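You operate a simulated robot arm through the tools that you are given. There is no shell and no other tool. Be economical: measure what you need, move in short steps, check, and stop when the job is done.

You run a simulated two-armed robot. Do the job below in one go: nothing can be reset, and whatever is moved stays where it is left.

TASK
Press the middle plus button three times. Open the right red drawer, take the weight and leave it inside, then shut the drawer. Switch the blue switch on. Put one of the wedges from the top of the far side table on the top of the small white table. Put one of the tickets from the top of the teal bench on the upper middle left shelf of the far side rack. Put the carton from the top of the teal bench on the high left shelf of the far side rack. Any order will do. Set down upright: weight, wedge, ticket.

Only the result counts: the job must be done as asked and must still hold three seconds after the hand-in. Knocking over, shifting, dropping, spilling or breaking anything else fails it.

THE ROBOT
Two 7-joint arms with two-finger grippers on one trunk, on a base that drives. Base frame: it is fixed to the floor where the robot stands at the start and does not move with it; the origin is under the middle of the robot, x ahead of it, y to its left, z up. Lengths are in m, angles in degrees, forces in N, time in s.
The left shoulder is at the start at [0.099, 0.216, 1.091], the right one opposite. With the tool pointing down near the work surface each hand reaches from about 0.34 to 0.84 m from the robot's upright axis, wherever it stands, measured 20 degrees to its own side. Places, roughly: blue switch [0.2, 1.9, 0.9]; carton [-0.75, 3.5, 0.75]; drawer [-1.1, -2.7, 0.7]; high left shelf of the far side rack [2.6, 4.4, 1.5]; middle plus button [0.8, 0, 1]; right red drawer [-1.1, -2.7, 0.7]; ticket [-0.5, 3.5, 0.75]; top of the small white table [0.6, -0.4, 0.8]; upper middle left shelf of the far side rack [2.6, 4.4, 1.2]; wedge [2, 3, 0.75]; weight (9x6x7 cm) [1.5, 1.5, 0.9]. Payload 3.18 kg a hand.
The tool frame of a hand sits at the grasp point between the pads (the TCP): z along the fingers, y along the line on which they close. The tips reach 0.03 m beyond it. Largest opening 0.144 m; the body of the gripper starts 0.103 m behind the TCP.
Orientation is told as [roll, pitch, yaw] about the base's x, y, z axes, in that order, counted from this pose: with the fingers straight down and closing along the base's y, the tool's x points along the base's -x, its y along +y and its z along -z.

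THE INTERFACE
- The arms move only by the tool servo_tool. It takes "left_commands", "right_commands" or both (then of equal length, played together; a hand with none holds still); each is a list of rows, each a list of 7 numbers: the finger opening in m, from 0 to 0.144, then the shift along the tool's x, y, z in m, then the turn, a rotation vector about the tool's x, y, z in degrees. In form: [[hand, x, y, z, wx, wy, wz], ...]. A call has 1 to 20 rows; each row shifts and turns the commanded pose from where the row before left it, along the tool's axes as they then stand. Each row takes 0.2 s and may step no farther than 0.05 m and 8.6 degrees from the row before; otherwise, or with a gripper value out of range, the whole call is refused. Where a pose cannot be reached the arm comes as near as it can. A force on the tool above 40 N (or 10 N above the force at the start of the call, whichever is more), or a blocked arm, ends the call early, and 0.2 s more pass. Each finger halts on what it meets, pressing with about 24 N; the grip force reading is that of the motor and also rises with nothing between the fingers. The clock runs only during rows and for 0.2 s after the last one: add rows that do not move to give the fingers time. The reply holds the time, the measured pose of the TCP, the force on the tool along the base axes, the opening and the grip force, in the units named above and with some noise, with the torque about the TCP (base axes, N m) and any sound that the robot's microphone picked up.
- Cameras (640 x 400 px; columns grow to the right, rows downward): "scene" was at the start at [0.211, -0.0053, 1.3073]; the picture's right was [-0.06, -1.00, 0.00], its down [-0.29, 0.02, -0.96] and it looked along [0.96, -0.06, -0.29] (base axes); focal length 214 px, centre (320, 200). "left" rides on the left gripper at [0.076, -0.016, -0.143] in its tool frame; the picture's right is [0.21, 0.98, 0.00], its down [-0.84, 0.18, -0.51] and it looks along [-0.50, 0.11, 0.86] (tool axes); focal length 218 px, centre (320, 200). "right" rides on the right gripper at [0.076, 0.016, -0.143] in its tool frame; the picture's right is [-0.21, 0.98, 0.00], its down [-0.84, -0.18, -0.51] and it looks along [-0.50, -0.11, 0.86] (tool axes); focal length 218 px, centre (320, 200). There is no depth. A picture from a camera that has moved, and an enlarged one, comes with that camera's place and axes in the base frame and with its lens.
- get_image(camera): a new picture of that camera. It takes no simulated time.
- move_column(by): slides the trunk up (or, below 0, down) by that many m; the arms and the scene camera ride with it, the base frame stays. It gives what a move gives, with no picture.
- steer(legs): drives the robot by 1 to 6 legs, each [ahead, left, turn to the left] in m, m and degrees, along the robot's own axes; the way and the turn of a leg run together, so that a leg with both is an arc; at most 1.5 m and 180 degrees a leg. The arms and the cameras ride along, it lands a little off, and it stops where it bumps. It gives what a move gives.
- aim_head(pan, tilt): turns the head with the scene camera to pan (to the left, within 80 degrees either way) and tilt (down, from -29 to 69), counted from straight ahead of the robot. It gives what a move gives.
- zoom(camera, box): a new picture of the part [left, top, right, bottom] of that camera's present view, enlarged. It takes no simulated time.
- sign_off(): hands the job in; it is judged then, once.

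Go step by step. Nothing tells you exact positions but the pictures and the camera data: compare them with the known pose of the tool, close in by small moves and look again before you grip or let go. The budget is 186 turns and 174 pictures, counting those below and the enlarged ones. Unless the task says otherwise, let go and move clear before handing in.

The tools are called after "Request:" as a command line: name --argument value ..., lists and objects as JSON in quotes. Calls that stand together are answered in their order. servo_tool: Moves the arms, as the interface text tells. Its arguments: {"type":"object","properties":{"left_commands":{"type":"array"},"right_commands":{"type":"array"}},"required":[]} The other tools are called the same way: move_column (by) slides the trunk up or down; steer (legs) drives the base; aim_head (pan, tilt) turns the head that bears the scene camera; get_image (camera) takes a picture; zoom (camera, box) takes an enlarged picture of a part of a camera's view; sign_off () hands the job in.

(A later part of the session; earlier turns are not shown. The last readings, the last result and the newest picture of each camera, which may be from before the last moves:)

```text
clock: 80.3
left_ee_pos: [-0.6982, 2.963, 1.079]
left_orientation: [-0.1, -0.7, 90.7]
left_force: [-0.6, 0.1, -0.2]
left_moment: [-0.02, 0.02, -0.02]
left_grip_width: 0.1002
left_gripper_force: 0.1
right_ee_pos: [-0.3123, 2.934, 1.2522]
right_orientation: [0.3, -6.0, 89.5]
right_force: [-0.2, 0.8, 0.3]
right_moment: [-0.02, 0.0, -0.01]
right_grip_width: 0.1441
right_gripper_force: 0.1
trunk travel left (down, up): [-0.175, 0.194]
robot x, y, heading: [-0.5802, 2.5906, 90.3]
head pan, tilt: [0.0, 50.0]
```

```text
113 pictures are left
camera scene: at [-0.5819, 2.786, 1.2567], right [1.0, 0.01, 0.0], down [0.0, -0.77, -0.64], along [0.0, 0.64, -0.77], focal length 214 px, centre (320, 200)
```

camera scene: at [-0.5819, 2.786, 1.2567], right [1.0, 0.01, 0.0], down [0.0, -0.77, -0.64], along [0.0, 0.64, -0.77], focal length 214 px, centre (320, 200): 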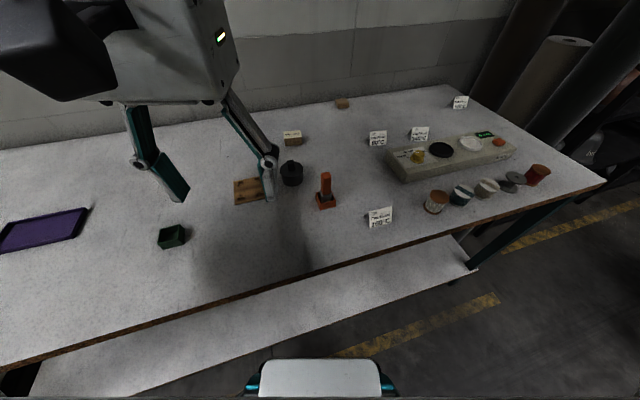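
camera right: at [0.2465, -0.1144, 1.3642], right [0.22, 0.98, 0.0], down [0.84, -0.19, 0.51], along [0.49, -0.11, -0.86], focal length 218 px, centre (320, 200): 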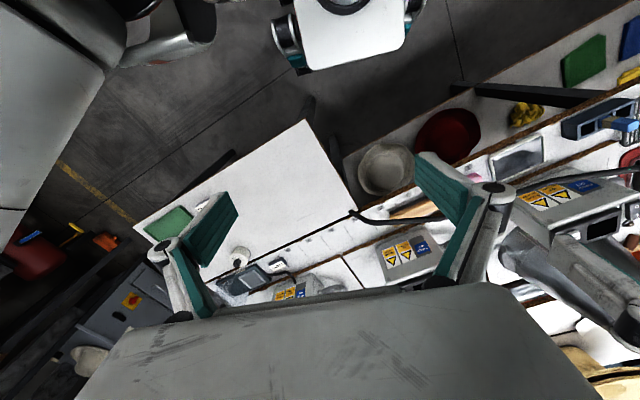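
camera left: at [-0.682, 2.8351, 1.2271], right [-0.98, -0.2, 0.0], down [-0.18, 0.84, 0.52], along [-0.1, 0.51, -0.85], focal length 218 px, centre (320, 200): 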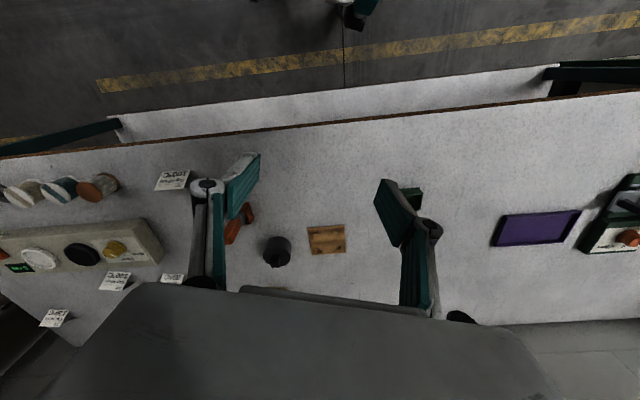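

Both grasps will be done with the hands pitched ~45° forward, so they can later enter the shelves. I pitch both hands and zoom on the carton and ticket.

Request:
servo_tool --left_commands '[[0.12, 0, 0, 0, 0, -7.5, 0], [0.12, 0, 0, 0, 0, -7.5, 0], [0.12, 0, 0, 0, 0, -7.5, 0], [0.12, 0, 0, 0, 0, -7.5, 0], [0.12, 0, 0, 0, 0, -7.5, 0], [0.12, 0, 0, 0, 0, -6.8, 0], [0.12, 0, 0, 0, 0, 0, 0]]' --right_commands '[[0.12, 0, 0, 0, 0, -7, 0], [0.12, 0, 0, 0, 0, -7, 0], [0.12, 0, 0, 0, 0, -7, 0], [0.12, 0, 0, 0, 0, -7, 0], [0.12, 0, 0, 0, 0, -7, 0], [0.12, 0, 0, 0, 0, -4, 0], [0.12, 0, 0, 0, 0, 0, 0]]'

Request:
zoom --camera "scene" --box '[270, 110, 410, 240]'

Request:
get_image --camera "left"

Request:
get_image --camera "right"

```text
clock: 82.1
left_ee_pos: [-0.7064, 2.9792, 1.0682]
left_orientation: [3.1, -41.6, 92.4]
left_force: [-0.1, 0.2, 1.0]
left_moment: [0.0, 0.0, 0.0]
left_grip_width: 0.1202
left_gripper_force: 0.1
left hand out of reach, approached as far as the arm can: row 6
right_ee_pos: [-0.3117, 2.9346, 1.254]
right_orientation: [0.4, -45.1, 89.2]
right_force: [-0.2, 0.0, -0.4]
right_moment: [0.02, 0.01, -0.01]
right_grip_width: 0.1198
right_gripper_force: 0.0
trunk travel left (down, up): [-0.175, 0.194]
robot x, y, heading: [-0.5797, 2.5899, 90.5]
head pan, tilt: [0.0, 50.0]
stopped in row 7 (left hand): the arm was blocked; the commanded pose is now the measured one
```

```text
3.08 times, centred on (340, 175) of scene
camera zoom: at [-0.6067, 2.7873, 1.2679], right [0.95, 0.31, 0.0], down [0.21, -0.64, -0.74], along [-0.23, 0.7, -0.68], focal length 660 px, centre (258, 277)
```

zoom: 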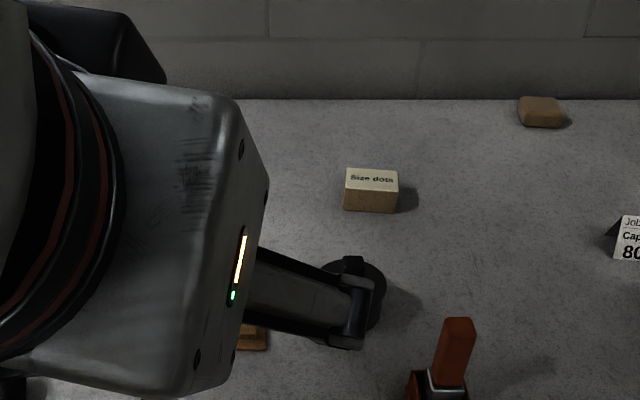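

```text
111 pictures are left
camera left: at [-0.6758, 2.8295, 1.1221], right [-0.97, -0.23, -0.1], down [-0.16, 0.28, 0.95], along [-0.19, 0.93, -0.31], focal length 218 px, centre (320, 200)
```

left: 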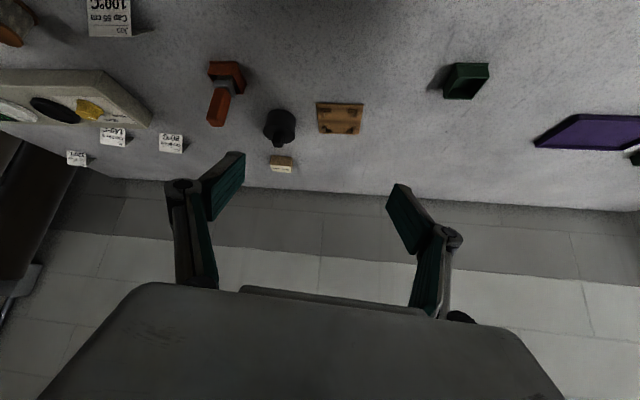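

```text
110 pictures are left
camera right: at [-0.3305, 2.7803, 1.303], right [-0.98, 0.16, 0.15], down [0.19, 0.23, 0.95], along [0.11, 0.96, -0.26], focal length 218 px, centre (320, 200)
```

right: 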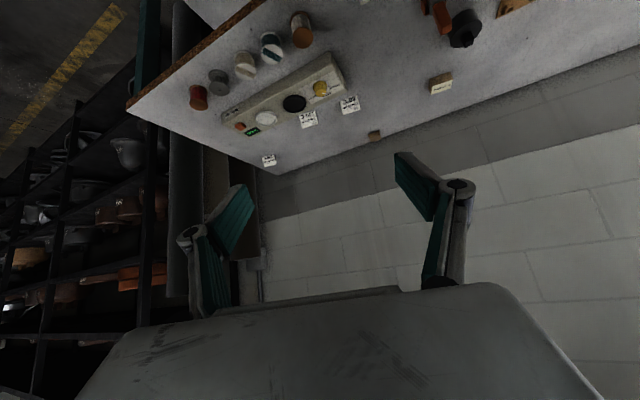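

The left wrist nudged the head; I move that hand forward and away. Triangulation puts the carton at (-0.677,3.42,0.835) and the 100°C ticket at (-0.452,3.063,0.865).

Request:
servo_tool --left_commands '[[0.12, -0.02, 0.01, 0.037, 0, 0, 0], [0.12, -0.02, 0, 0.037, 0, 0, 0], [0.12, -0.02, 0, 0.037, 0, 0, 0], [0.12, -0.02, 0, 0.037, 0, 0, 0], [0.12, -0.02, 0, 0.037, 0, 0, 0], [0.12, 0, 0, 0, 0, 0, 0]]'

Request:
aim_head --pan 0 --tilt 45

Request:
get_image --camera "scene"

Request:
get_image --camera "left"

```text
clock: 83.5
left_ee_pos: [-0.726, 3.1706, 1.0049]
left_orientation: [2.1, -42.4, 92.6]
left_force: [0.6, 0.8, -0.2]
left_moment: [0.02, 0.0, 0.0]
left_grip_width: 0.12
left_gripper_force: 0.1
right_ee_pos: [-0.3134, 2.9342, 1.2543]
right_orientation: [0.4, -45.1, 89.2]
right_force: [0.6, 0.2, -0.8]
right_moment: [0.02, 0.0, -0.01]
right_grip_width: 0.1197
right_gripper_force: 0.1
trunk travel left (down, up): [-0.175, 0.194]
robot x, y, heading: [-0.5836, 2.5939, 90.1]
head pan, tilt: [0.0, 50.0]
```

```text
clock: 84.1
left_ee_pos: [-0.7271, 3.1706, 1.006]
left_orientation: [2.0, -42.4, 92.5]
left_force: [-0.3, 0.1, 0.3]
left_moment: [-0.03, 0.0, -0.01]
left_grip_width: 0.12
left_gripper_force: 0.0
right_ee_pos: [-0.312, 2.9345, 1.2534]
right_orientation: [0.4, -45.1, 89.1]
right_force: [-0.1, 0.7, 0.0]
right_moment: [0.0, 0.03, 0.03]
right_grip_width: 0.1201
right_gripper_force: 0.1
trunk travel left (down, up): [-0.175, 0.194]
robot x, y, heading: [-0.5787, 2.589, 90.6]
head pan, tilt: [0.0, 45.0]
```

```text
109 pictures are left
camera scene: at [-0.582, 2.7902, 1.2636], right [1.0, 0.01, 0.0], down [0.0, -0.71, -0.71], along [0.0, 0.71, -0.71], focal length 214 px, centre (320, 200)
```

scene: 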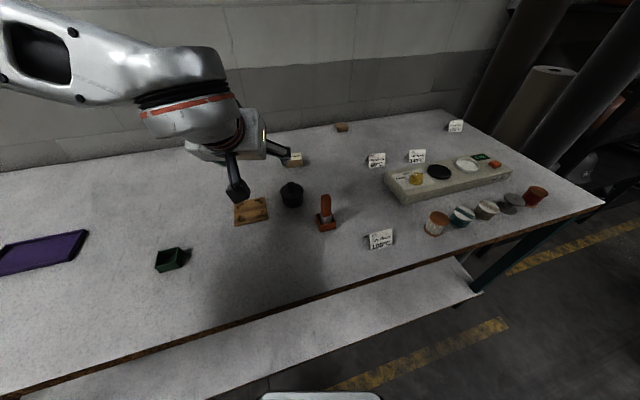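

```text
108 pictures are left
camera left: at [-0.6981, 3.0203, 1.0575], right [-0.97, -0.22, -0.11], down [-0.17, 0.27, 0.95], along [-0.18, 0.94, -0.3], focal length 218 px, centre (320, 200)
```

left: 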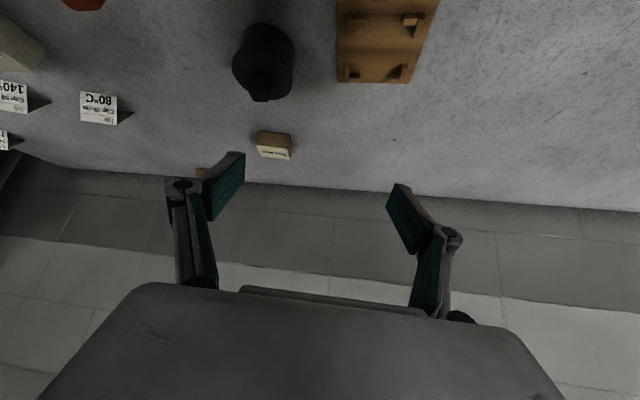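

A black pot stands in front of the carton at (-0.66,3.2); I use a steeper 27° pitch so the wrist camera clears it, and move above the carton.

Request:
servo_tool --left_commands '[[0.12, 0, 0, 0, 0, 7.7, 0], [0.12, 0, 0, 0, 0, 7.7, 0], [0.12, -0.0324, -0.012, 0.0334, 0, 0, 0], [0.12, -0.0324, -0.012, 0.0334, 0, 0, 0], [0.12, -0.0324, -0.012, 0.0334, 0, 0, 0], [0.12, -0.0324, -0.012, 0.0334, 0, 0, 0], [0.12, -0.0324, -0.012, 0.0334, 0, 0, 0], [0.12, 0, 0, 0, 0, 0, 0]]'

Request:
zoom --camera "scene" --box '[240, 120, 350, 210]'

Request:
get_image --camera "left"

```text
clock: 85.9
left_ee_pos: [-0.6837, 3.4018, 0.9243]
left_orientation: [1.7, -27.1, 93.2]
left_force: [-0.8, -0.3, -0.8]
left_moment: [0.0, -0.02, -0.02]
left_grip_width: 0.1198
left_gripper_force: 0.0
right_ee_pos: [-0.3127, 2.9344, 1.2538]
right_orientation: [0.4, -45.1, 89.3]
right_force: [-1.0, 0.5, 0.4]
right_moment: [-0.03, -0.01, -0.01]
right_grip_width: 0.1199
right_gripper_force: 0.1
trunk travel left (down, up): [-0.175, 0.194]
robot x, y, heading: [-0.5812, 2.5888, 90.3]
head pan, tilt: [0.0, 45.0]
```

```text
4.44 times, centred on (295, 165) of scene
camera zoom: at [-0.5824, 2.7893, 1.264], right [1.0, 0.01, 0.0], down [0.0, -0.71, -0.71], along [0.0, 0.71, -0.71], focal length 953 px, centre (431, 356)
```

zoom: 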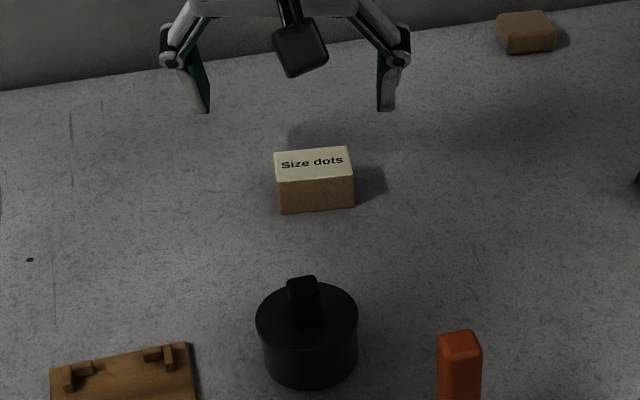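

```text
106 pictures are left
camera left: at [-0.6568, 3.2709, 1.0152], right [-0.97, -0.25, -0.07], down [-0.19, 0.51, 0.84], along [-0.18, 0.82, -0.54], focal length 218 px, centre (320, 200)
```

left: 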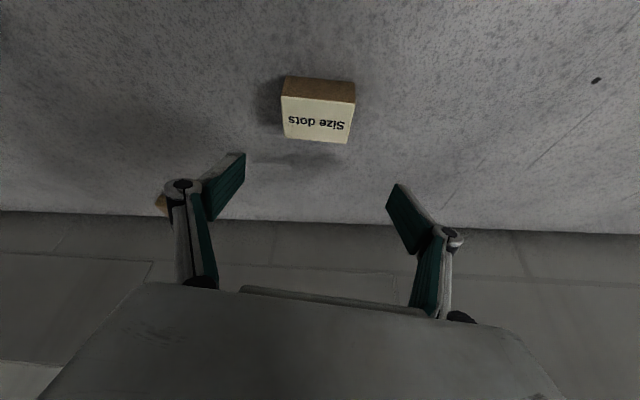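

The carton top is at about (-0.67,3.373,0.877). I descend around it in small steps and check.

Request:
servo_tool --left_commands '[[0.12, 0.022, -0.006, 0.004, 0, 0, 0], [0.12, 0.021, -0.0064, 0.014, 0, 0, 0], [0.12, 0, 0, 0, 0, 0, 0]]'

Request:
zoom --camera "scene" --box '[240, 120, 350, 210]'

Request:
get_image --camera "left"

```text
clock: 86.7
left_ee_pos: [-0.6729, 3.3715, 0.8899]
left_orientation: [1.8, -26.8, 93.2]
left_force: [-0.6, -0.2, 0.6]
left_moment: [0.02, 0.04, -0.02]
left_grip_width: 0.12
left_gripper_force: 0.0
right_ee_pos: [-0.3124, 2.9336, 1.2537]
right_orientation: [0.3, -45.1, 89.3]
right_force: [0.1, -0.1, 0.3]
right_moment: [-0.03, -0.03, 0.02]
right_grip_width: 0.1198
right_gripper_force: 0.1
trunk travel left (down, up): [-0.175, 0.194]
robot x, y, heading: [-0.5796, 2.589, 90.2]
head pan, tilt: [0.0, 45.0]
```

```text
4.44 times, centred on (295, 165) of scene
camera zoom: at [-0.582, 2.7898, 1.2638], right [1.0, 0.01, 0.0], down [0.0, -0.71, -0.71], along [0.0, 0.71, -0.71], focal length 953 px, centre (431, 356)
```

zoom: 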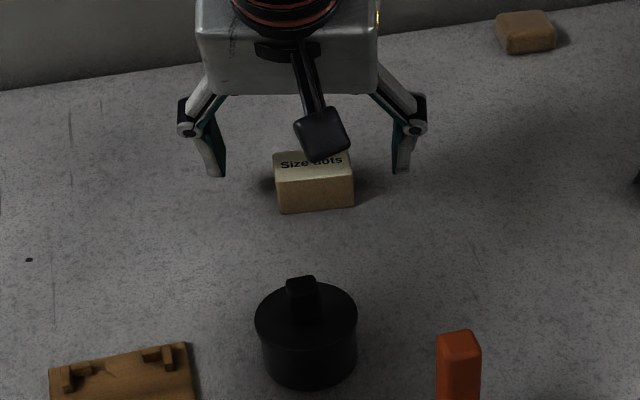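

```text
104 pictures are left
camera left: at [-0.6451, 3.2409, 0.9815], right [-0.96, -0.25, -0.07], down [-0.19, 0.51, 0.84], along [-0.18, 0.82, -0.54], focal length 218 px, centre (320, 200)
```

left: 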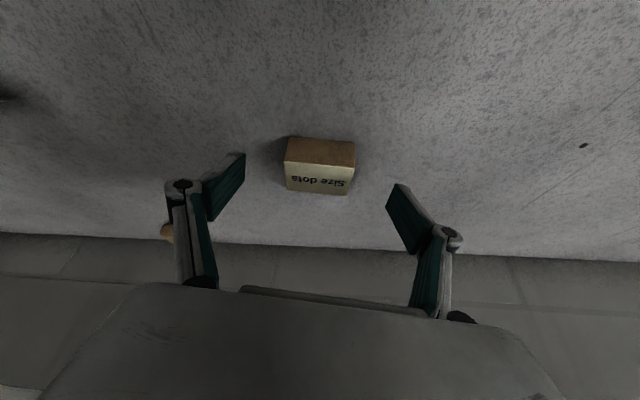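

Centred on the carton. I descend 10 mm and close.

Request:
servo_tool --left_commands '[[0.12, 0.0025, 0, 0.005, 0, 0, 0], [0.12, 0.0025, 0.0, 0.005, 0, 0, 0], [0.1, 0, 0, 0, 0, 0, 0], [0.08, 0, 0, 0, 0, 0, 0], [0.06, 0, 0, 0, 0, 0, 0], [0.04, 0, 0, 0, 0, 0, 0], [0.03, 0, 0, 0, 0, 0, 0], [0.02, 0, 0, 0, 0, 0, 0]]'

Request:
get_image --camera "left"

```text
clock: 88.5
left_ee_pos: [-0.6743, 3.3706, 0.8792]
left_orientation: [1.7, -26.9, 93.2]
left_force: [0.1, -0.1, 0.7]
left_moment: [0.05, -0.02, -0.02]
left_grip_width: 0.055
left_gripper_force: 23.8
right_ee_pos: [-0.313, 2.9343, 1.2541]
right_orientation: [0.3, -45.1, 89.2]
right_force: [0.6, 0.1, 0.4]
right_moment: [0.0, 0.02, 0.01]
right_grip_width: 0.12
right_gripper_force: 0.0
trunk travel left (down, up): [-0.175, 0.194]
robot x, y, heading: [-0.5843, 2.5872, 90.3]
head pan, tilt: [0.0, 45.0]
```

```text
103 pictures are left
camera left: at [-0.6459, 3.24, 0.9709], right [-0.96, -0.25, -0.07], down [-0.19, 0.51, 0.84], along [-0.18, 0.82, -0.54], focal length 218 px, centre (320, 200)
```

left: 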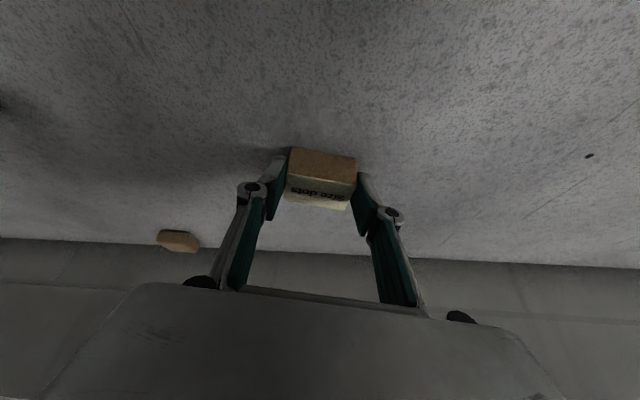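

Carton gripped. I lift it 15 cm and simultaneously bring the right hand toward the 100°C ticket.

Request:
servo_tool --left_commands '[[0.02, -0.01, 0, -0.02, 0, 0, 0], [0.02, -0.02, 0, -0.04, 0, 0, 0], [0.02, -0.02, 0, -0.04, 0, 0, 0], [0.02, -0.02, 0, -0.04, 0, 0, 0], [0.02, 0, 0, 0, 0, 0, 0], [0.02, 0, 0, 0, 0, 0, 0]]' --right_commands '[[0.12, 0.0223, 0.0228, 0.0295, 0, 0, 0], [0.12, 0.0223, 0.0228, 0.0295, 0, 0, 0], [0.12, 0.0223, 0.0228, 0.0295, 0, 0, 0], [0.12, 0.0223, 0.0228, 0.0295, 0, 0, 0], [0.12, 0.0223, 0.0228, 0.0295, 0, 0, 0], [0.12, 0.0223, 0.0228, 0.0295, 0, 0, 0]]'

Request:
get_image --camera "scene"

Request:
get_image --camera "right"

```text
clock: 89.9
left_ee_pos: [-0.6685, 3.3717, 1.0403]
left_orientation: [1.6, -26.9, 93.2]
left_force: [0.2, 0.2, 0.1]
left_moment: [-0.02, -0.04, -0.01]
left_grip_width: 0.0551
left_gripper_force: 24.3
right_ee_pos: [-0.4715, 3.0045, 1.0924]
right_orientation: [4.4, -44.3, 83.2]
right_force: [-0.3, -0.2, 0.5]
right_moment: [-0.02, -0.02, 0.0]
right_grip_width: 0.1198
right_gripper_force: 0.2
right hand out of reach, approached as far as the arm can: row 3, 4, 5, 6
trunk travel left (down, up): [-0.175, 0.194]
robot x, y, heading: [-0.5804, 2.5915, 90.0]
head pan, tilt: [0.0, 45.0]
```

```text
102 pictures are left
camera scene: at [-0.6084, 2.7539, 1.232], right [0.86, 0.5, 0.0], down [0.48, -0.82, -0.31], along [-0.16, 0.27, -0.95], focal length 214 px, centre (320, 200)
```

scene: 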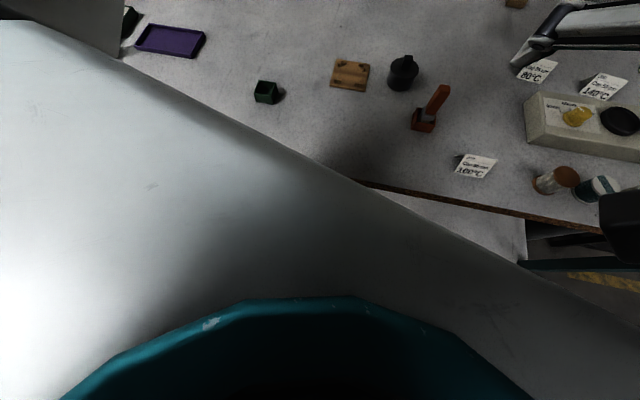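

```text
101 pictures are left
camera right: at [-0.4962, 2.8521, 1.1434], right [-0.96, 0.21, 0.2], down [0.25, 0.23, 0.94], along [0.15, 0.95, -0.27], focal length 218 px, centre (320, 200)
```

right: 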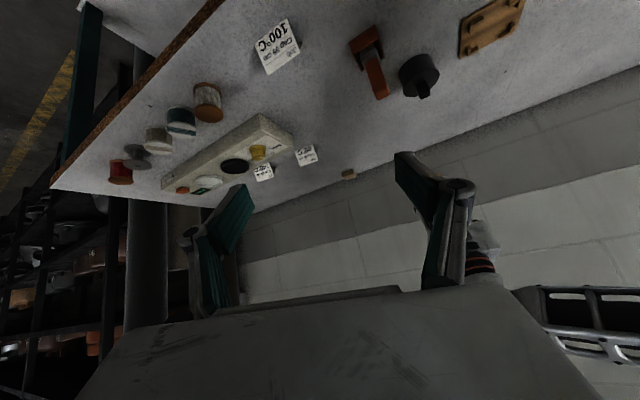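

The right forearm crowds the head when the target is so near. I move the right hand outward, back the base 0.2 m, and re-aim the head.

Request:
servo_tool --right_commands '[[0.12, -0.02, -0.035, 0.02, 0, 0, 0], [0.12, -0.02, -0.035, 0.02, 0, 0, 0], [0.12, -0.02, -0.035, 0.02, 0, 0, 0]]'

Request:
steer --legs '[[-0.2, 0, 0]]'

Request:
aim_head --pan 0 --tilt 45

Request:
get_image --camera "scene"

Request:
get_image --camera "right"

```text
clock: 90.7
left_ee_pos: [-0.6659, 3.3726, 1.038]
left_orientation: [1.8, -26.9, 93.2]
left_force: [1.6, -0.1, 0.1]
left_moment: [-0.01, 0.02, 0.02]
left_grip_width: 0.055
left_gripper_force: 24.1
right_ee_pos: [-0.3715, 3.0761, 1.0861]
right_orientation: [0.3, -45.0, 89.5]
right_force: [0.5, 0.1, 0.9]
right_moment: [-0.01, 0.01, 0.02]
right_grip_width: 0.1199
right_gripper_force: 0.1
right hand out of reach, approached as far as the arm can: row 1
trunk travel left (down, up): [-0.175, 0.194]
robot x, y, heading: [-0.5791, 2.5924, 90.3]
head pan, tilt: [0.0, 45.0]
```

```text
clock: 92.3
left_ee_pos: [-0.6662, 3.1712, 1.0402]
left_orientation: [1.7, -26.9, 93.2]
left_force: [0.3, -0.1, 0.6]
left_moment: [0.01, -0.01, 0.01]
left_grip_width: 0.0545
left_gripper_force: 24.0
right_ee_pos: [-0.3708, 2.8756, 1.0866]
right_orientation: [0.3, -45.1, 89.3]
right_force: [0.3, 0.1, 0.1]
right_moment: [0.0, 0.0, 0.0]
right_grip_width: 0.1199
right_gripper_force: 0.0
trunk travel left (down, up): [-0.175, 0.194]
robot x, y, heading: [-0.5779, 2.39, 90.3]
head pan, tilt: [0.0, 45.0]
```

```text
clock: 92.9
left_ee_pos: [-0.6662, 3.172, 1.0403]
left_orientation: [1.8, -26.9, 93.2]
left_force: [0.2, 0.2, 0.0]
left_moment: [0.01, 0.01, 0.02]
left_grip_width: 0.0549
left_gripper_force: 23.5
right_ee_pos: [-0.3716, 2.8762, 1.0874]
right_orientation: [0.1, -45.1, 89.3]
right_force: [-0.4, -1.2, -1.1]
right_moment: [0.03, 0.01, -0.05]
right_grip_width: 0.1201
right_gripper_force: 0.1
trunk travel left (down, up): [-0.175, 0.194]
robot x, y, heading: [-0.5779, 2.3914, 90.3]
head pan, tilt: [0.0, 45.0]
```

```text
100 pictures are left
camera scene: at [-0.5809, 2.5896, 1.2637], right [1.0, 0.01, 0.0], down [0.0, -0.71, -0.71], along [0.0, 0.71, -0.71], focal length 214 px, centre (320, 200)
```

scene: 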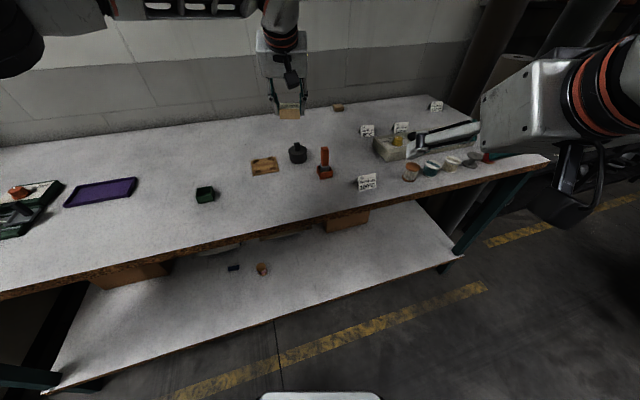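

```text
99 pictures are left
camera right: at [-0.3897, 2.7221, 1.1359], right [-0.98, 0.16, 0.15], down [0.19, 0.23, 0.95], along [0.11, 0.96, -0.26], focal length 218 px, centre (320, 200)
```

right: 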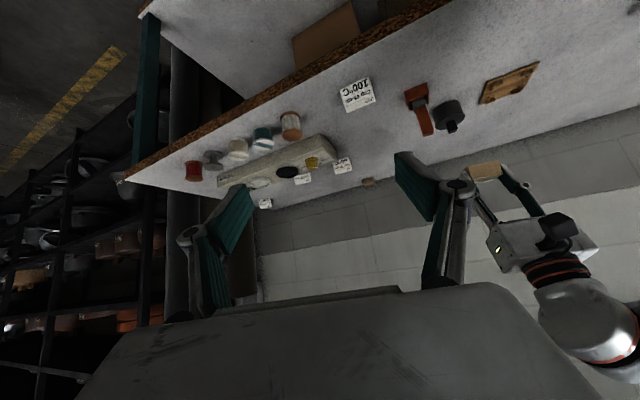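

Ticket confirmed at (-0.449,3.06,0.867). I zoom to see its shape before choosing the grasp.

Request:
zoom --camera "scene" --box '[340, 165, 396, 200]'

Request:
zoom --camera "right" --box '[325, 65, 390, 125]'

```text
11.43 times, centred on (368, 182) of scene
camera zoom: at [-0.5809, 2.5896, 1.2637], right [1.0, 0.01, 0.0], down [0.0, -0.71, -0.71], along [0.0, 0.71, -0.71], focal length 2451 px, centre (-229, 400)
```

zoom: 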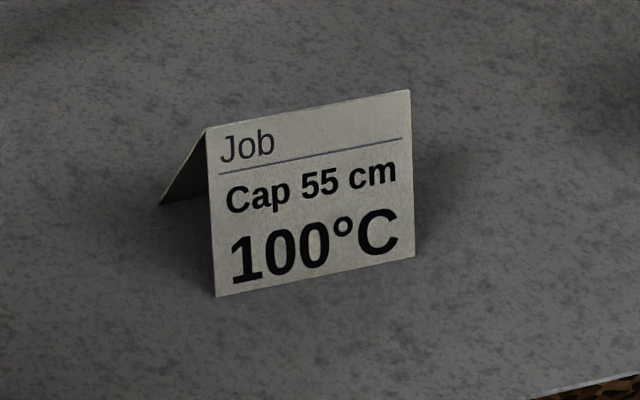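

```text
6.67 times, centred on (358, 95) of right
camera zoom: at [-0.3897, 2.7221, 1.1359], right [-0.98, 0.16, 0.15], down [0.19, 0.23, 0.95], along [0.11, 0.96, -0.26], focal length 1455 px, centre (70, 900)
```

zoom: 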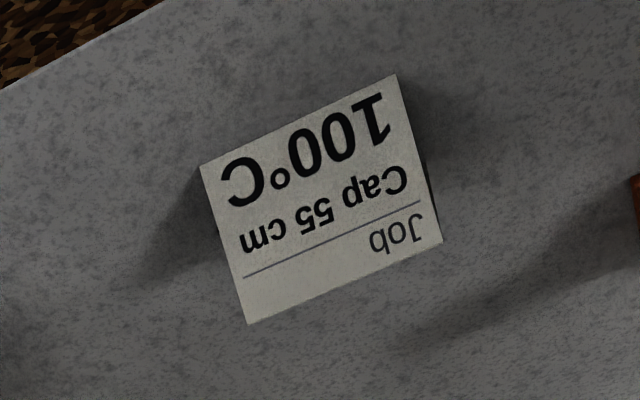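

The ticket is a tent card ~5 cm wide, ridge yawed ~16°. I'll grip its two ends: yaw the right hand +16.5° and approach to a point 8 cm short.

Request:
servo_tool --right_commands '[[0.1, 0, 0, 0, -5.87, 0, -5.87], [0.1, 0, 0, 0, -5.87, 0, -5.87], [0.09, 0.0014, 0.0042, 0.04, 0, 0, 0], [0.09, 0.0014, 0.0042, 0.04, 0, 0, 0], [0.09, 0.0014, 0.0042, 0.04, 0, 0, 0], [0.09, 0.0014, 0.0042, 0.04, 0, 0, 0], [0.09, 0.0014, 0.0042, 0.04, 0, 0, 0], [0.09, 0, 0, 0, 0, 0, 0]]'

Request:
zoom --camera "scene" --box '[310, 130, 430, 215]'

Request:
get_image --camera "right"

```text
clock: 94.7
left_ee_pos: [-0.666, 3.1693, 1.0414]
left_orientation: [1.6, -26.9, 93.2]
left_force: [0.6, -0.1, -0.3]
left_moment: [-0.03, -0.04, 0.0]
left_grip_width: 0.0547
left_gripper_force: 24.0
right_ee_pos: [-0.4292, 3.0047, 0.9406]
right_orientation: [0.3, -45.3, 105.9]
right_force: [0.1, 0.0, 0.9]
right_moment: [0.02, -0.02, 0.01]
right_grip_width: 0.09
right_gripper_force: 0.1
trunk travel left (down, up): [-0.175, 0.194]
robot x, y, heading: [-0.5793, 2.386, 90.5]
head pan, tilt: [0.0, 45.0]
```

```text
4.71 times, centred on (370, 172) of scene
camera zoom: at [-0.5807, 2.5891, 1.2639], right [1.0, 0.01, 0.0], down [0.0, -0.71, -0.71], along [0.0, 0.71, -0.71], focal length 1009 px, centre (85, 329)
```

zoom: 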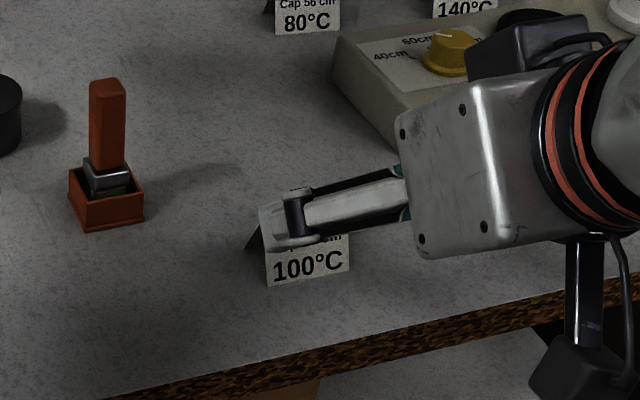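

```text
95 pictures are left
camera right: at [-0.4027, 2.8517, 0.9886], right [-0.98, -0.13, 0.15], down [0.11, 0.28, 0.95], along [-0.17, 0.95, -0.26], focal length 218 px, centre (320, 200)
```

right: 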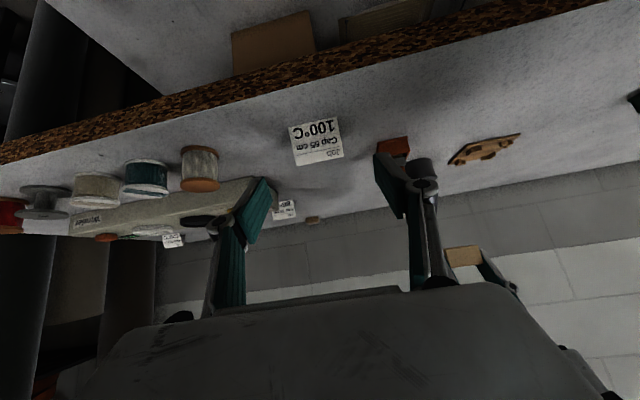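

Aligned with the card. I advance along the tool axis to straddle it.

Request:
servo_tool --right_commands '[[0.09, 0, 0, 0.03, 0, 0, 0], [0.09, 0, 0, 0.03, 0, 0, 0], [0.09, 0, 0, 0.017, 0, 0, 0], [0.09, 0, 0, 0, 0, 0, 0]]'

Request:
zoom --camera "scene" --box '[330, 150, 410, 210]'

Request:
zoom --camera "right" --box '[220, 90, 460, 240]'

```text
clock: 95.7
left_ee_pos: [-0.6655, 3.1706, 1.0404]
left_orientation: [1.7, -26.9, 93.1]
left_force: [-0.2, 0.0, 0.2]
left_moment: [-0.01, -0.01, 0.01]
left_grip_width: 0.0548
left_gripper_force: 24.0
right_ee_pos: [-0.4469, 3.0539, 0.8854]
right_orientation: [0.2, -45.1, 105.9]
right_force: [-0.6, -0.3, -0.5]
right_moment: [0.01, -0.04, -0.01]
right_grip_width: 0.0899
right_gripper_force: 0.0
trunk travel left (down, up): [-0.175, 0.194]
robot x, y, heading: [-0.5783, 2.3893, 90.3]
head pan, tilt: [0.0, 45.0]
```

```text
6.67 times, centred on (370, 180) of scene
camera zoom: at [-0.5809, 2.5896, 1.2637], right [1.0, 0.01, 0.0], down [0.0, -0.71, -0.71], along [0.0, 0.71, -0.71], focal length 1430 px, centre (-13, 333)
```

zoom: 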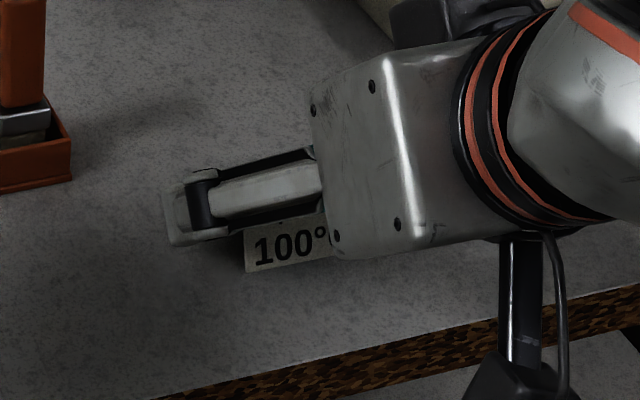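

```text
2.67 times, centred on (340, 165) of right
camera zoom: at [-0.4207, 2.9012, 0.9342], right [-0.98, -0.13, 0.15], down [0.11, 0.28, 0.95], along [-0.17, 0.95, -0.26], focal length 582 px, centre (267, 293)
```

zoom: 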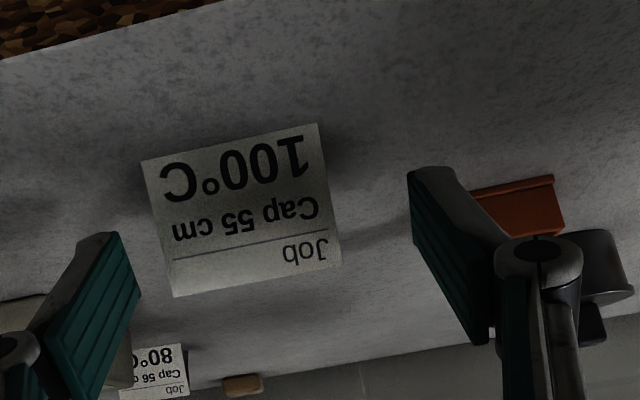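

Slightly off-centre; I shift 6 mm and close gently.

Request:
servo_tool --right_commands '[[0.09, 0, -0.006, 0, 0, 0, 0], [0.075, 0, 0, 0.003, 0, 0, 0], [0.065, 0, 0, 0, 0, 0, 0], [0.058, 0, 0, 0, 0, 0, 0], [0.05, 0, 0, 0, 0, 0, 0], [0.045, 0, 0, 0, 0, 0, 0], [0.04, 0, 0, 0, 0, 0, 0]]'

Request:
zoom --camera "right" --box '[220, 90, 460, 240]'

```text
clock: 97.3
left_ee_pos: [-0.6658, 3.1703, 1.041]
left_orientation: [1.6, -26.9, 93.3]
left_force: [0.1, 0.5, 0.0]
left_moment: [-0.02, 0.01, -0.01]
left_grip_width: 0.055
left_gripper_force: 23.7
right_ee_pos: [-0.443, 3.0582, 0.8836]
right_orientation: [0.4, -45.1, 105.9]
right_force: [0.5, -0.3, 0.0]
right_moment: [0.04, 0.0, -0.01]
right_grip_width: 0.0539
right_gripper_force: 23.9
trunk travel left (down, up): [-0.175, 0.194]
robot x, y, heading: [-0.5785, 2.3899, 90.3]
head pan, tilt: [0.0, 45.0]
```

```text
2.67 times, centred on (340, 165) of right
camera zoom: at [-0.4161, 2.9056, 0.932], right [-0.98, -0.13, 0.15], down [0.11, 0.28, 0.95], along [-0.17, 0.95, -0.26], focal length 582 px, centre (267, 293)
```

zoom: 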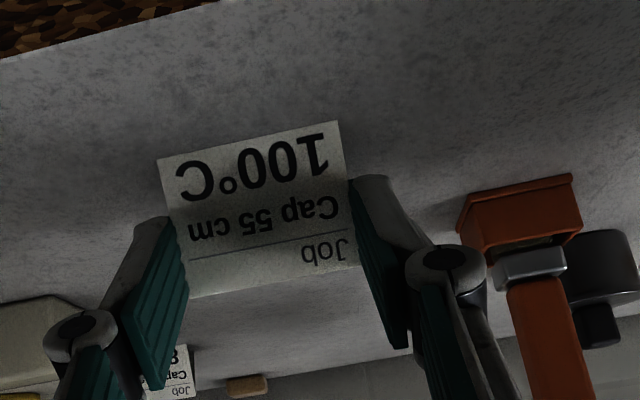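

Ticket gripped (0.054). I lift straight up and check.

Request:
servo_tool --right_commands '[[0.04, -0.012, 0, -0.012, 0, 0, 0], [0.04, -0.025, 0, -0.025, 0, 0, 0], [0.04, -0.03, 0, -0.03, 0, 0, 0], [0.04, -0.03, 0, -0.03, 0, 0, 0], [0.04, 0, 0, 0, 0, 0, 0]]'

Request:
zoom --camera "right" --box '[220, 90, 460, 240]'

```text
clock: 98.5
left_ee_pos: [-0.6659, 3.1714, 1.0394]
left_orientation: [1.8, -26.7, 93.2]
left_force: [-0.1, 0.4, -1.1]
left_moment: [-0.02, -0.02, -0.01]
left_grip_width: 0.0549
left_gripper_force: 24.1
right_ee_pos: [-0.4401, 3.0578, 1.0189]
right_orientation: [0.4, -45.0, 105.9]
right_force: [-0.3, -1.0, -0.2]
right_moment: [0.02, 0.03, 0.03]
right_grip_width: 0.054
right_gripper_force: 24.0
trunk travel left (down, up): [-0.175, 0.194]
robot x, y, heading: [-0.5782, 2.3919, 90.4]
head pan, tilt: [0.0, 45.0]
```

```text
2.67 times, centred on (340, 165) of right
camera zoom: at [-0.4125, 2.9055, 1.0685], right [-0.98, -0.13, 0.15], down [0.11, 0.28, 0.95], along [-0.17, 0.95, -0.26], focal length 582 px, centre (267, 293)
```

zoom: 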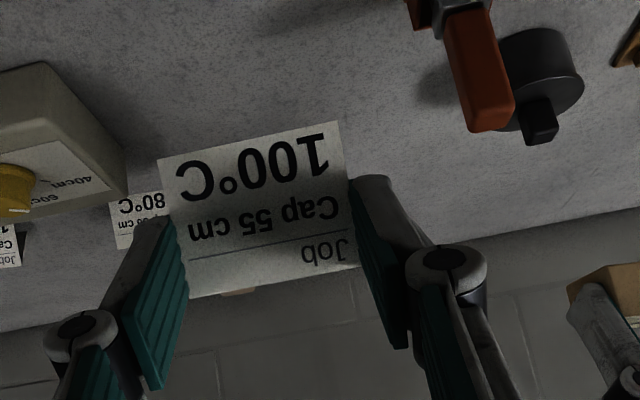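

Ticket held. I back off 0.35 m and look toward the rack to plan the drive.

Request:
steer --legs '[[-0.3, 0, 0], [0, 0, -50]]'

Request:
aim_head --pan 0 --tilt 20

Request:
get_image --camera "scene"

```text
clock: 102.9
left_ee_pos: [-0.0363, 2.6573, 1.0404]
left_orientation: [1.7, -26.9, 43.5]
left_force: [0.5, 0.3, -0.2]
left_moment: [0.02, 0.02, 0.0]
left_grip_width: 0.0547
left_gripper_force: 24.2
right_ee_pos: [0.0233, 2.4108, 1.0201]
right_orientation: [0.3, -45.1, 56.1]
right_force: [-0.2, -0.4, 0.1]
right_moment: [0.02, 0.01, 0.01]
right_grip_width: 0.054
right_gripper_force: 23.5
trunk travel left (down, up): [-0.175, 0.194]
robot x, y, heading: [-0.5766, 2.0846, 40.5]
head pan, tilt: [0.0, 45.0]
```

```text
clock: 103.8
left_ee_pos: [-0.0374, 2.6563, 1.0397]
left_orientation: [1.8, -26.8, 43.5]
left_force: [-0.5, 0.0, 0.1]
left_moment: [0.02, -0.01, 0.02]
left_grip_width: 0.0548
left_gripper_force: 24.0
right_ee_pos: [0.0228, 2.4103, 1.02]
right_orientation: [0.3, -45.1, 56.1]
right_force: [0.9, 0.2, 0.0]
right_moment: [0.02, 0.03, 0.03]
right_grip_width: 0.0541
right_gripper_force: 24.5
trunk travel left (down, up): [-0.175, 0.194]
robot x, y, heading: [-0.5776, 2.0902, 40.6]
head pan, tilt: [0.0, 20.0]
```

```text
90 pictures are left
camera scene: at [-0.4169, 2.2243, 1.3022], right [0.65, -0.76, 0.0], down [-0.26, -0.22, -0.94], along [0.71, 0.61, -0.34], focal length 214 px, centre (320, 200)
```

scene: 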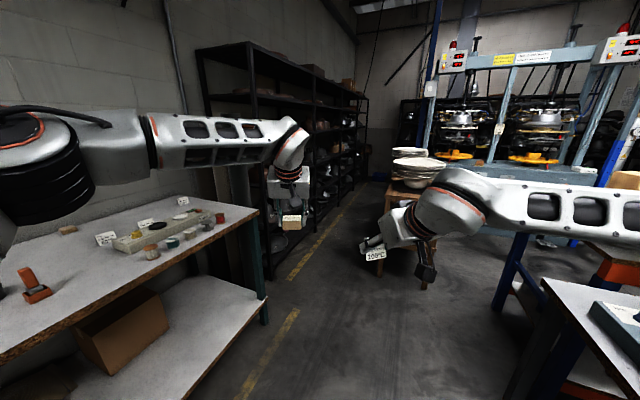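

I zoom on the rack to identify its bays and levels.

Request:
zoom --camera "scene" --box '[190, 30, 390, 280]'

Request:
zoom --camera "scene" --box '[380, 120, 560, 300]'

```text
1.60 times, centred on (290, 155) of scene
camera zoom: at [-0.4169, 2.2243, 1.3022], right [0.65, -0.76, 0.0], down [-0.26, -0.22, -0.94], along [0.71, 0.61, -0.34], focal length 343 px, centre (368, 272)
```

zoom: 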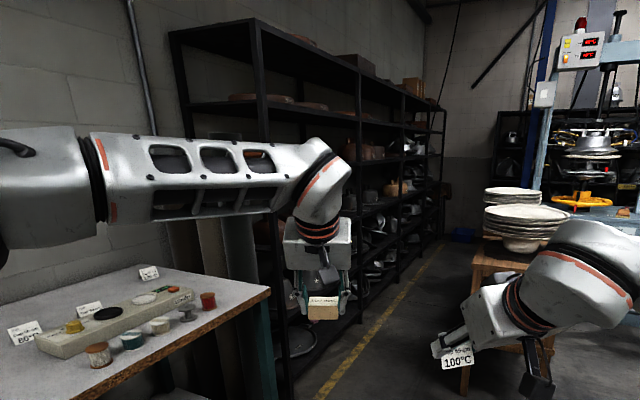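

```text
2.22 times, centred on (470, 210) of scene
camera zoom: at [-0.4169, 2.2243, 1.3022], right [0.65, -0.76, 0.0], down [-0.26, -0.22, -0.94], along [0.71, 0.61, -0.34], focal length 477 px, centre (-13, 178)
```

zoom: 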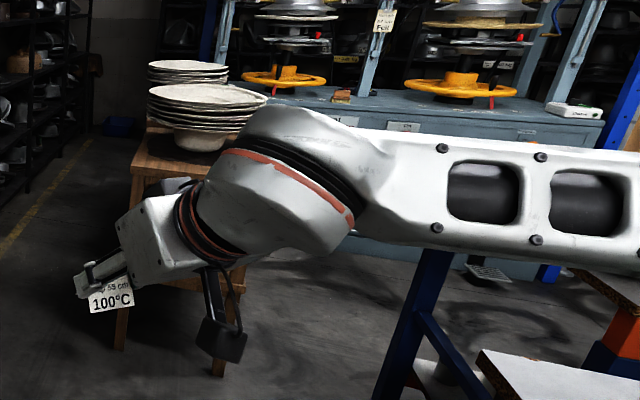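

The rack runs along a line ~20° off x; the target bay near (2.6,4.4) is farther along the aisle. I drive in carefully.

Request:
steer --legs '[[1.0, 0, -2], [0.6, 0.1, -18]]'

Request:
aim_head --pan 20 --tilt 5

Request:
get_image --camera "scene"

```text
clock: 111.9
left_ee_pos: [1.331, 3.4783, 1.0402]
left_orientation: [1.7, -26.9, 24.8]
left_force: [0.4, -0.5, -0.5]
left_moment: [-0.02, 0.0, 0.02]
left_grip_width: 0.0548
left_gripper_force: 24.0
right_ee_pos: [1.3082, 3.2251, 1.0205]
right_orientation: [0.3, -45.2, 37.3]
right_force: [0.5, -0.6, -0.5]
right_moment: [0.0, -0.01, -0.01]
right_grip_width: 0.0539
right_gripper_force: 24.3
trunk travel left (down, up): [-0.175, 0.194]
robot x, y, heading: [0.6321, 3.1136, 21.6]
head pan, tilt: [0.0, 20.0]
```

```text
clock: 112.7
left_ee_pos: [1.3302, 3.4774, 1.0406]
left_orientation: [1.7, -26.9, 24.6]
left_force: [-0.2, -0.3, -0.1]
left_moment: [0.0, -0.01, -0.02]
left_grip_width: 0.0548
left_gripper_force: 24.1
right_ee_pos: [1.3067, 3.2255, 1.0209]
right_orientation: [0.3, -45.0, 37.3]
right_force: [0.4, 0.1, -0.1]
right_moment: [-0.04, 0.02, 0.0]
right_grip_width: 0.0541
right_gripper_force: 24.6
trunk travel left (down, up): [-0.175, 0.194]
robot x, y, heading: [0.6333, 3.1122, 21.8]
head pan, tilt: [20.0, 5.0]
```

```text
87 pictures are left
camera scene: at [0.8134, 3.2166, 1.3266], right [0.67, -0.75, 0.0], down [-0.07, -0.06, -1.0], along [0.74, 0.66, -0.09], focal length 214 px, centre (320, 200)
```

scene: 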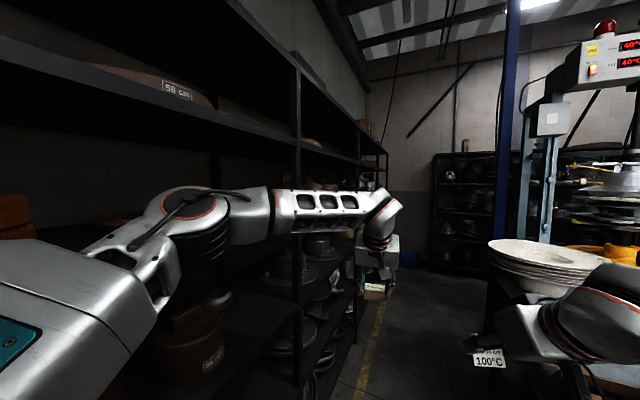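

I zoom on the far part of the rack to count bays.

Request:
zoom --camera "scene" --box '[280, 70, 420, 210]'

```text
2.86 times, centred on (350, 140) of scene
camera zoom: at [0.8134, 3.2166, 1.3266], right [0.67, -0.75, 0.0], down [-0.07, -0.06, -1.0], along [0.74, 0.66, -0.09], focal length 613 px, centre (234, 371)
```

zoom: 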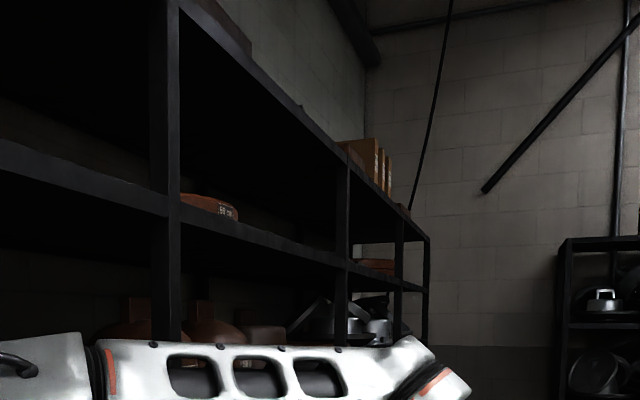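

Four front posts: the far rack's left bay is x≈2.3–3.2, with shelves at ~1.2 and ~1.5. I check aisle clearance ahead by the table.

Request:
aim_head --pan -15 --tilt 35

Request:
get_image --camera "scene"

Request:
aim_head --pan 60 --tilt 35

Request:
get_image --camera "scene"

```text
clock: 113.7
left_ee_pos: [1.3309, 3.4782, 1.0399]
left_orientation: [1.7, -26.9, 24.8]
left_force: [-0.8, -0.3, -0.6]
left_moment: [0.0, 0.02, 0.02]
left_grip_width: 0.0548
left_gripper_force: 24.3
right_ee_pos: [1.307, 3.2264, 1.0215]
right_orientation: [0.3, -45.1, 37.4]
right_force: [0.4, 0.3, 0.8]
right_moment: [0.0, -0.02, -0.04]
right_grip_width: 0.0541
right_gripper_force: 24.1
trunk travel left (down, up): [-0.175, 0.194]
robot x, y, heading: [0.6383, 3.1109, 21.7]
head pan, tilt: [-15.0, 35.0]
```

```text
85 pictures are left
camera scene: at [0.8323, 3.1659, 1.2785], right [0.12, -0.99, 0.0], down [-0.57, -0.07, -0.82], along [0.81, 0.1, -0.57], focal length 214 px, centre (320, 200)
```

scene: 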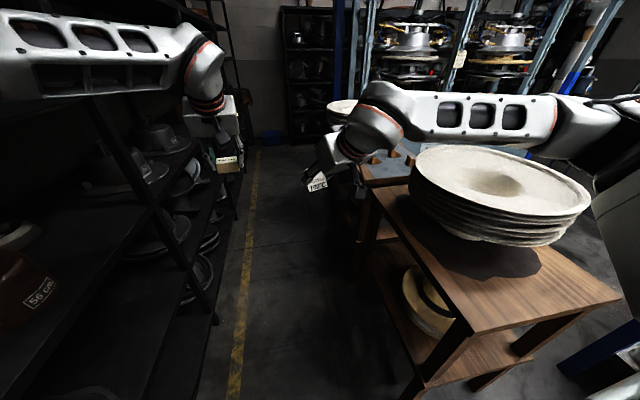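

```text
clock: 115.2
left_ee_pos: [1.331, 3.4778, 1.0403]
left_orientation: [1.7, -26.8, 24.7]
left_force: [0.1, 0.7, -0.7]
left_moment: [-0.02, -0.01, -0.01]
left_grip_width: 0.0549
left_gripper_force: 24.3
right_ee_pos: [1.308, 3.2252, 1.0198]
right_orientation: [0.3, -45.1, 37.3]
right_force: [0.9, 0.1, 0.5]
right_moment: [0.01, 0.01, -0.03]
right_grip_width: 0.0539
right_gripper_force: 24.0
trunk travel left (down, up): [-0.175, 0.194]
robot x, y, heading: [0.6331, 3.1121, 21.8]
head pan, tilt: [60.0, 35.0]
```

```text
84 pictures are left
camera scene: at [0.7575, 3.2426, 1.2785], right [0.99, -0.14, 0.0], down [-0.08, -0.57, -0.82], along [0.12, 0.81, -0.57], focal length 214 px, centre (320, 200)
```

scene: 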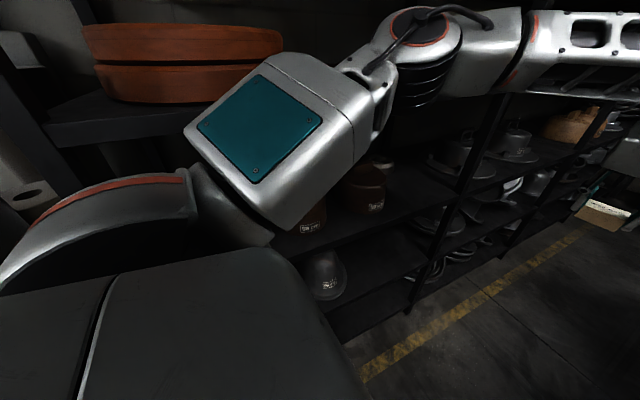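

There is ~0.88 m between table and rack. I raise the trunk 0.15 m for clearance, turn parallel to the rack, and drive on.

Request:
move_column --by 0.15

Request:
steer --legs '[[0, 0, -5.5], [1.2, 0.0, 0]]'

Request:
aim_head --pan 15 --tilt 25

Request:
get_image --camera "scene"

Request:
aim_head --pan -45 --tilt 35

Request:
get_image --camera "scene"

```text
clock: 116.9
left_ee_pos: [1.3298, 3.4777, 1.19]
left_orientation: [1.8, -26.8, 24.7]
left_force: [0.1, 0.2, 0.2]
left_moment: [0.0, 0.0, 0.0]
left_grip_width: 0.0548
left_gripper_force: 24.3
right_ee_pos: [1.3073, 3.2245, 1.1686]
right_orientation: [0.3, -45.0, 37.2]
right_force: [1.0, 0.3, -0.3]
right_moment: [-0.01, 0.0, -0.02]
right_grip_width: 0.054
right_gripper_force: 23.7
trunk travel left (down, up): [-0.325, 0.044]
robot x, y, heading: [0.6343, 3.1127, 21.8]
head pan, tilt: [60.0, 35.0]
```

```text
clock: 123.6
left_ee_pos: [2.5409, 3.7067, 1.1905]
left_orientation: [1.7, -26.9, 17.4]
left_force: [0.7, -0.6, -0.4]
left_moment: [0.0, 0.03, 0.01]
left_grip_width: 0.0548
left_gripper_force: 24.0
right_ee_pos: [2.4865, 3.4598, 1.1709]
right_orientation: [0.3, -45.0, 30.0]
right_force: [-0.5, -0.2, 0.1]
right_moment: [-0.01, -0.01, -0.03]
right_grip_width: 0.054
right_gripper_force: 24.1
trunk travel left (down, up): [-0.325, 0.044]
robot x, y, heading: [1.8068, 3.4326, 14.8]
head pan, tilt: [60.0, 35.0]
```

```text
clock: 124.7
left_ee_pos: [2.5412, 3.7059, 1.1901]
left_orientation: [1.7, -26.9, 17.4]
left_force: [-1.0, 0.5, 0.9]
left_moment: [0.0, 0.02, -0.01]
left_grip_width: 0.055
left_gripper_force: 23.7
right_ee_pos: [2.4857, 3.4592, 1.1705]
right_orientation: [0.3, -45.1, 30.0]
right_force: [0.3, -0.3, -0.5]
right_moment: [0.04, 0.02, 0.01]
right_grip_width: 0.0544
right_gripper_force: 23.7
trunk travel left (down, up): [-0.325, 0.044]
robot x, y, heading: [1.8021, 3.4306, 14.5]
head pan, tilt: [15.0, 25.0]
```

```text
83 pictures are left
camera scene: at [1.9241, 3.4878, 1.4501], right [0.49, -0.87, 0.0], down [-0.37, -0.21, -0.91], along [0.79, 0.45, -0.42], focal length 214 px, centre (320, 200)
```

scene: 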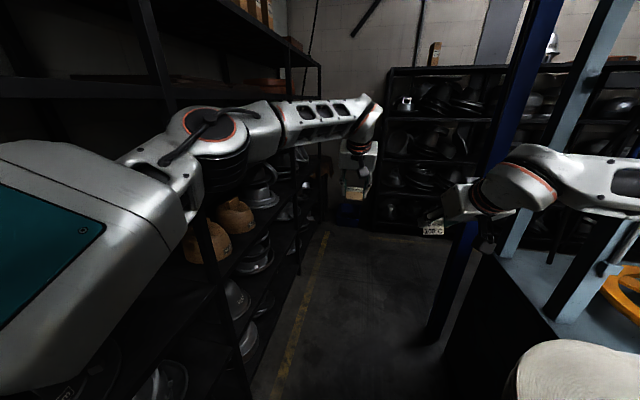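

```text
clock: 126.0
left_ee_pos: [2.5398, 3.7078, 1.1895]
left_orientation: [1.7, -26.9, 17.5]
left_force: [-0.3, 0.3, -1.1]
left_moment: [0.01, -0.02, 0.01]
left_grip_width: 0.0546
left_gripper_force: 24.1
right_ee_pos: [2.4866, 3.4606, 1.1707]
right_orientation: [0.2, -45.1, 30.1]
right_force: [0.2, -0.3, -0.9]
right_moment: [0.01, 0.02, 0.03]
right_grip_width: 0.0541
right_gripper_force: 23.8
trunk travel left (down, up): [-0.325, 0.044]
robot x, y, heading: [1.803, 3.4309, 14.5]
head pan, tilt: [-45.0, 35.0]
```

```text
82 pictures are left
camera scene: at [1.9199, 3.3977, 1.4343], right [-0.51, -0.86, 0.0], down [-0.49, 0.29, -0.82], along [0.71, -0.42, -0.57], focal length 214 px, centre (320, 200)
```

scene: 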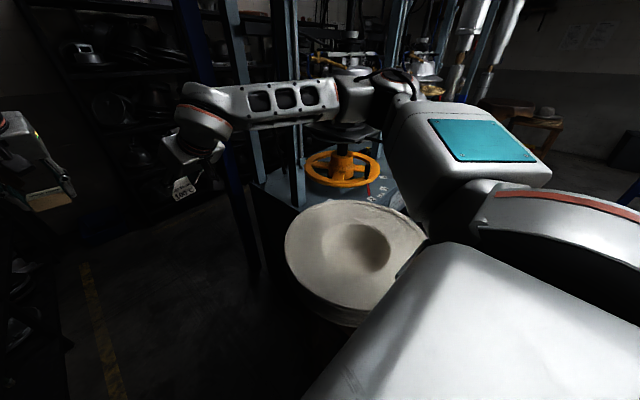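

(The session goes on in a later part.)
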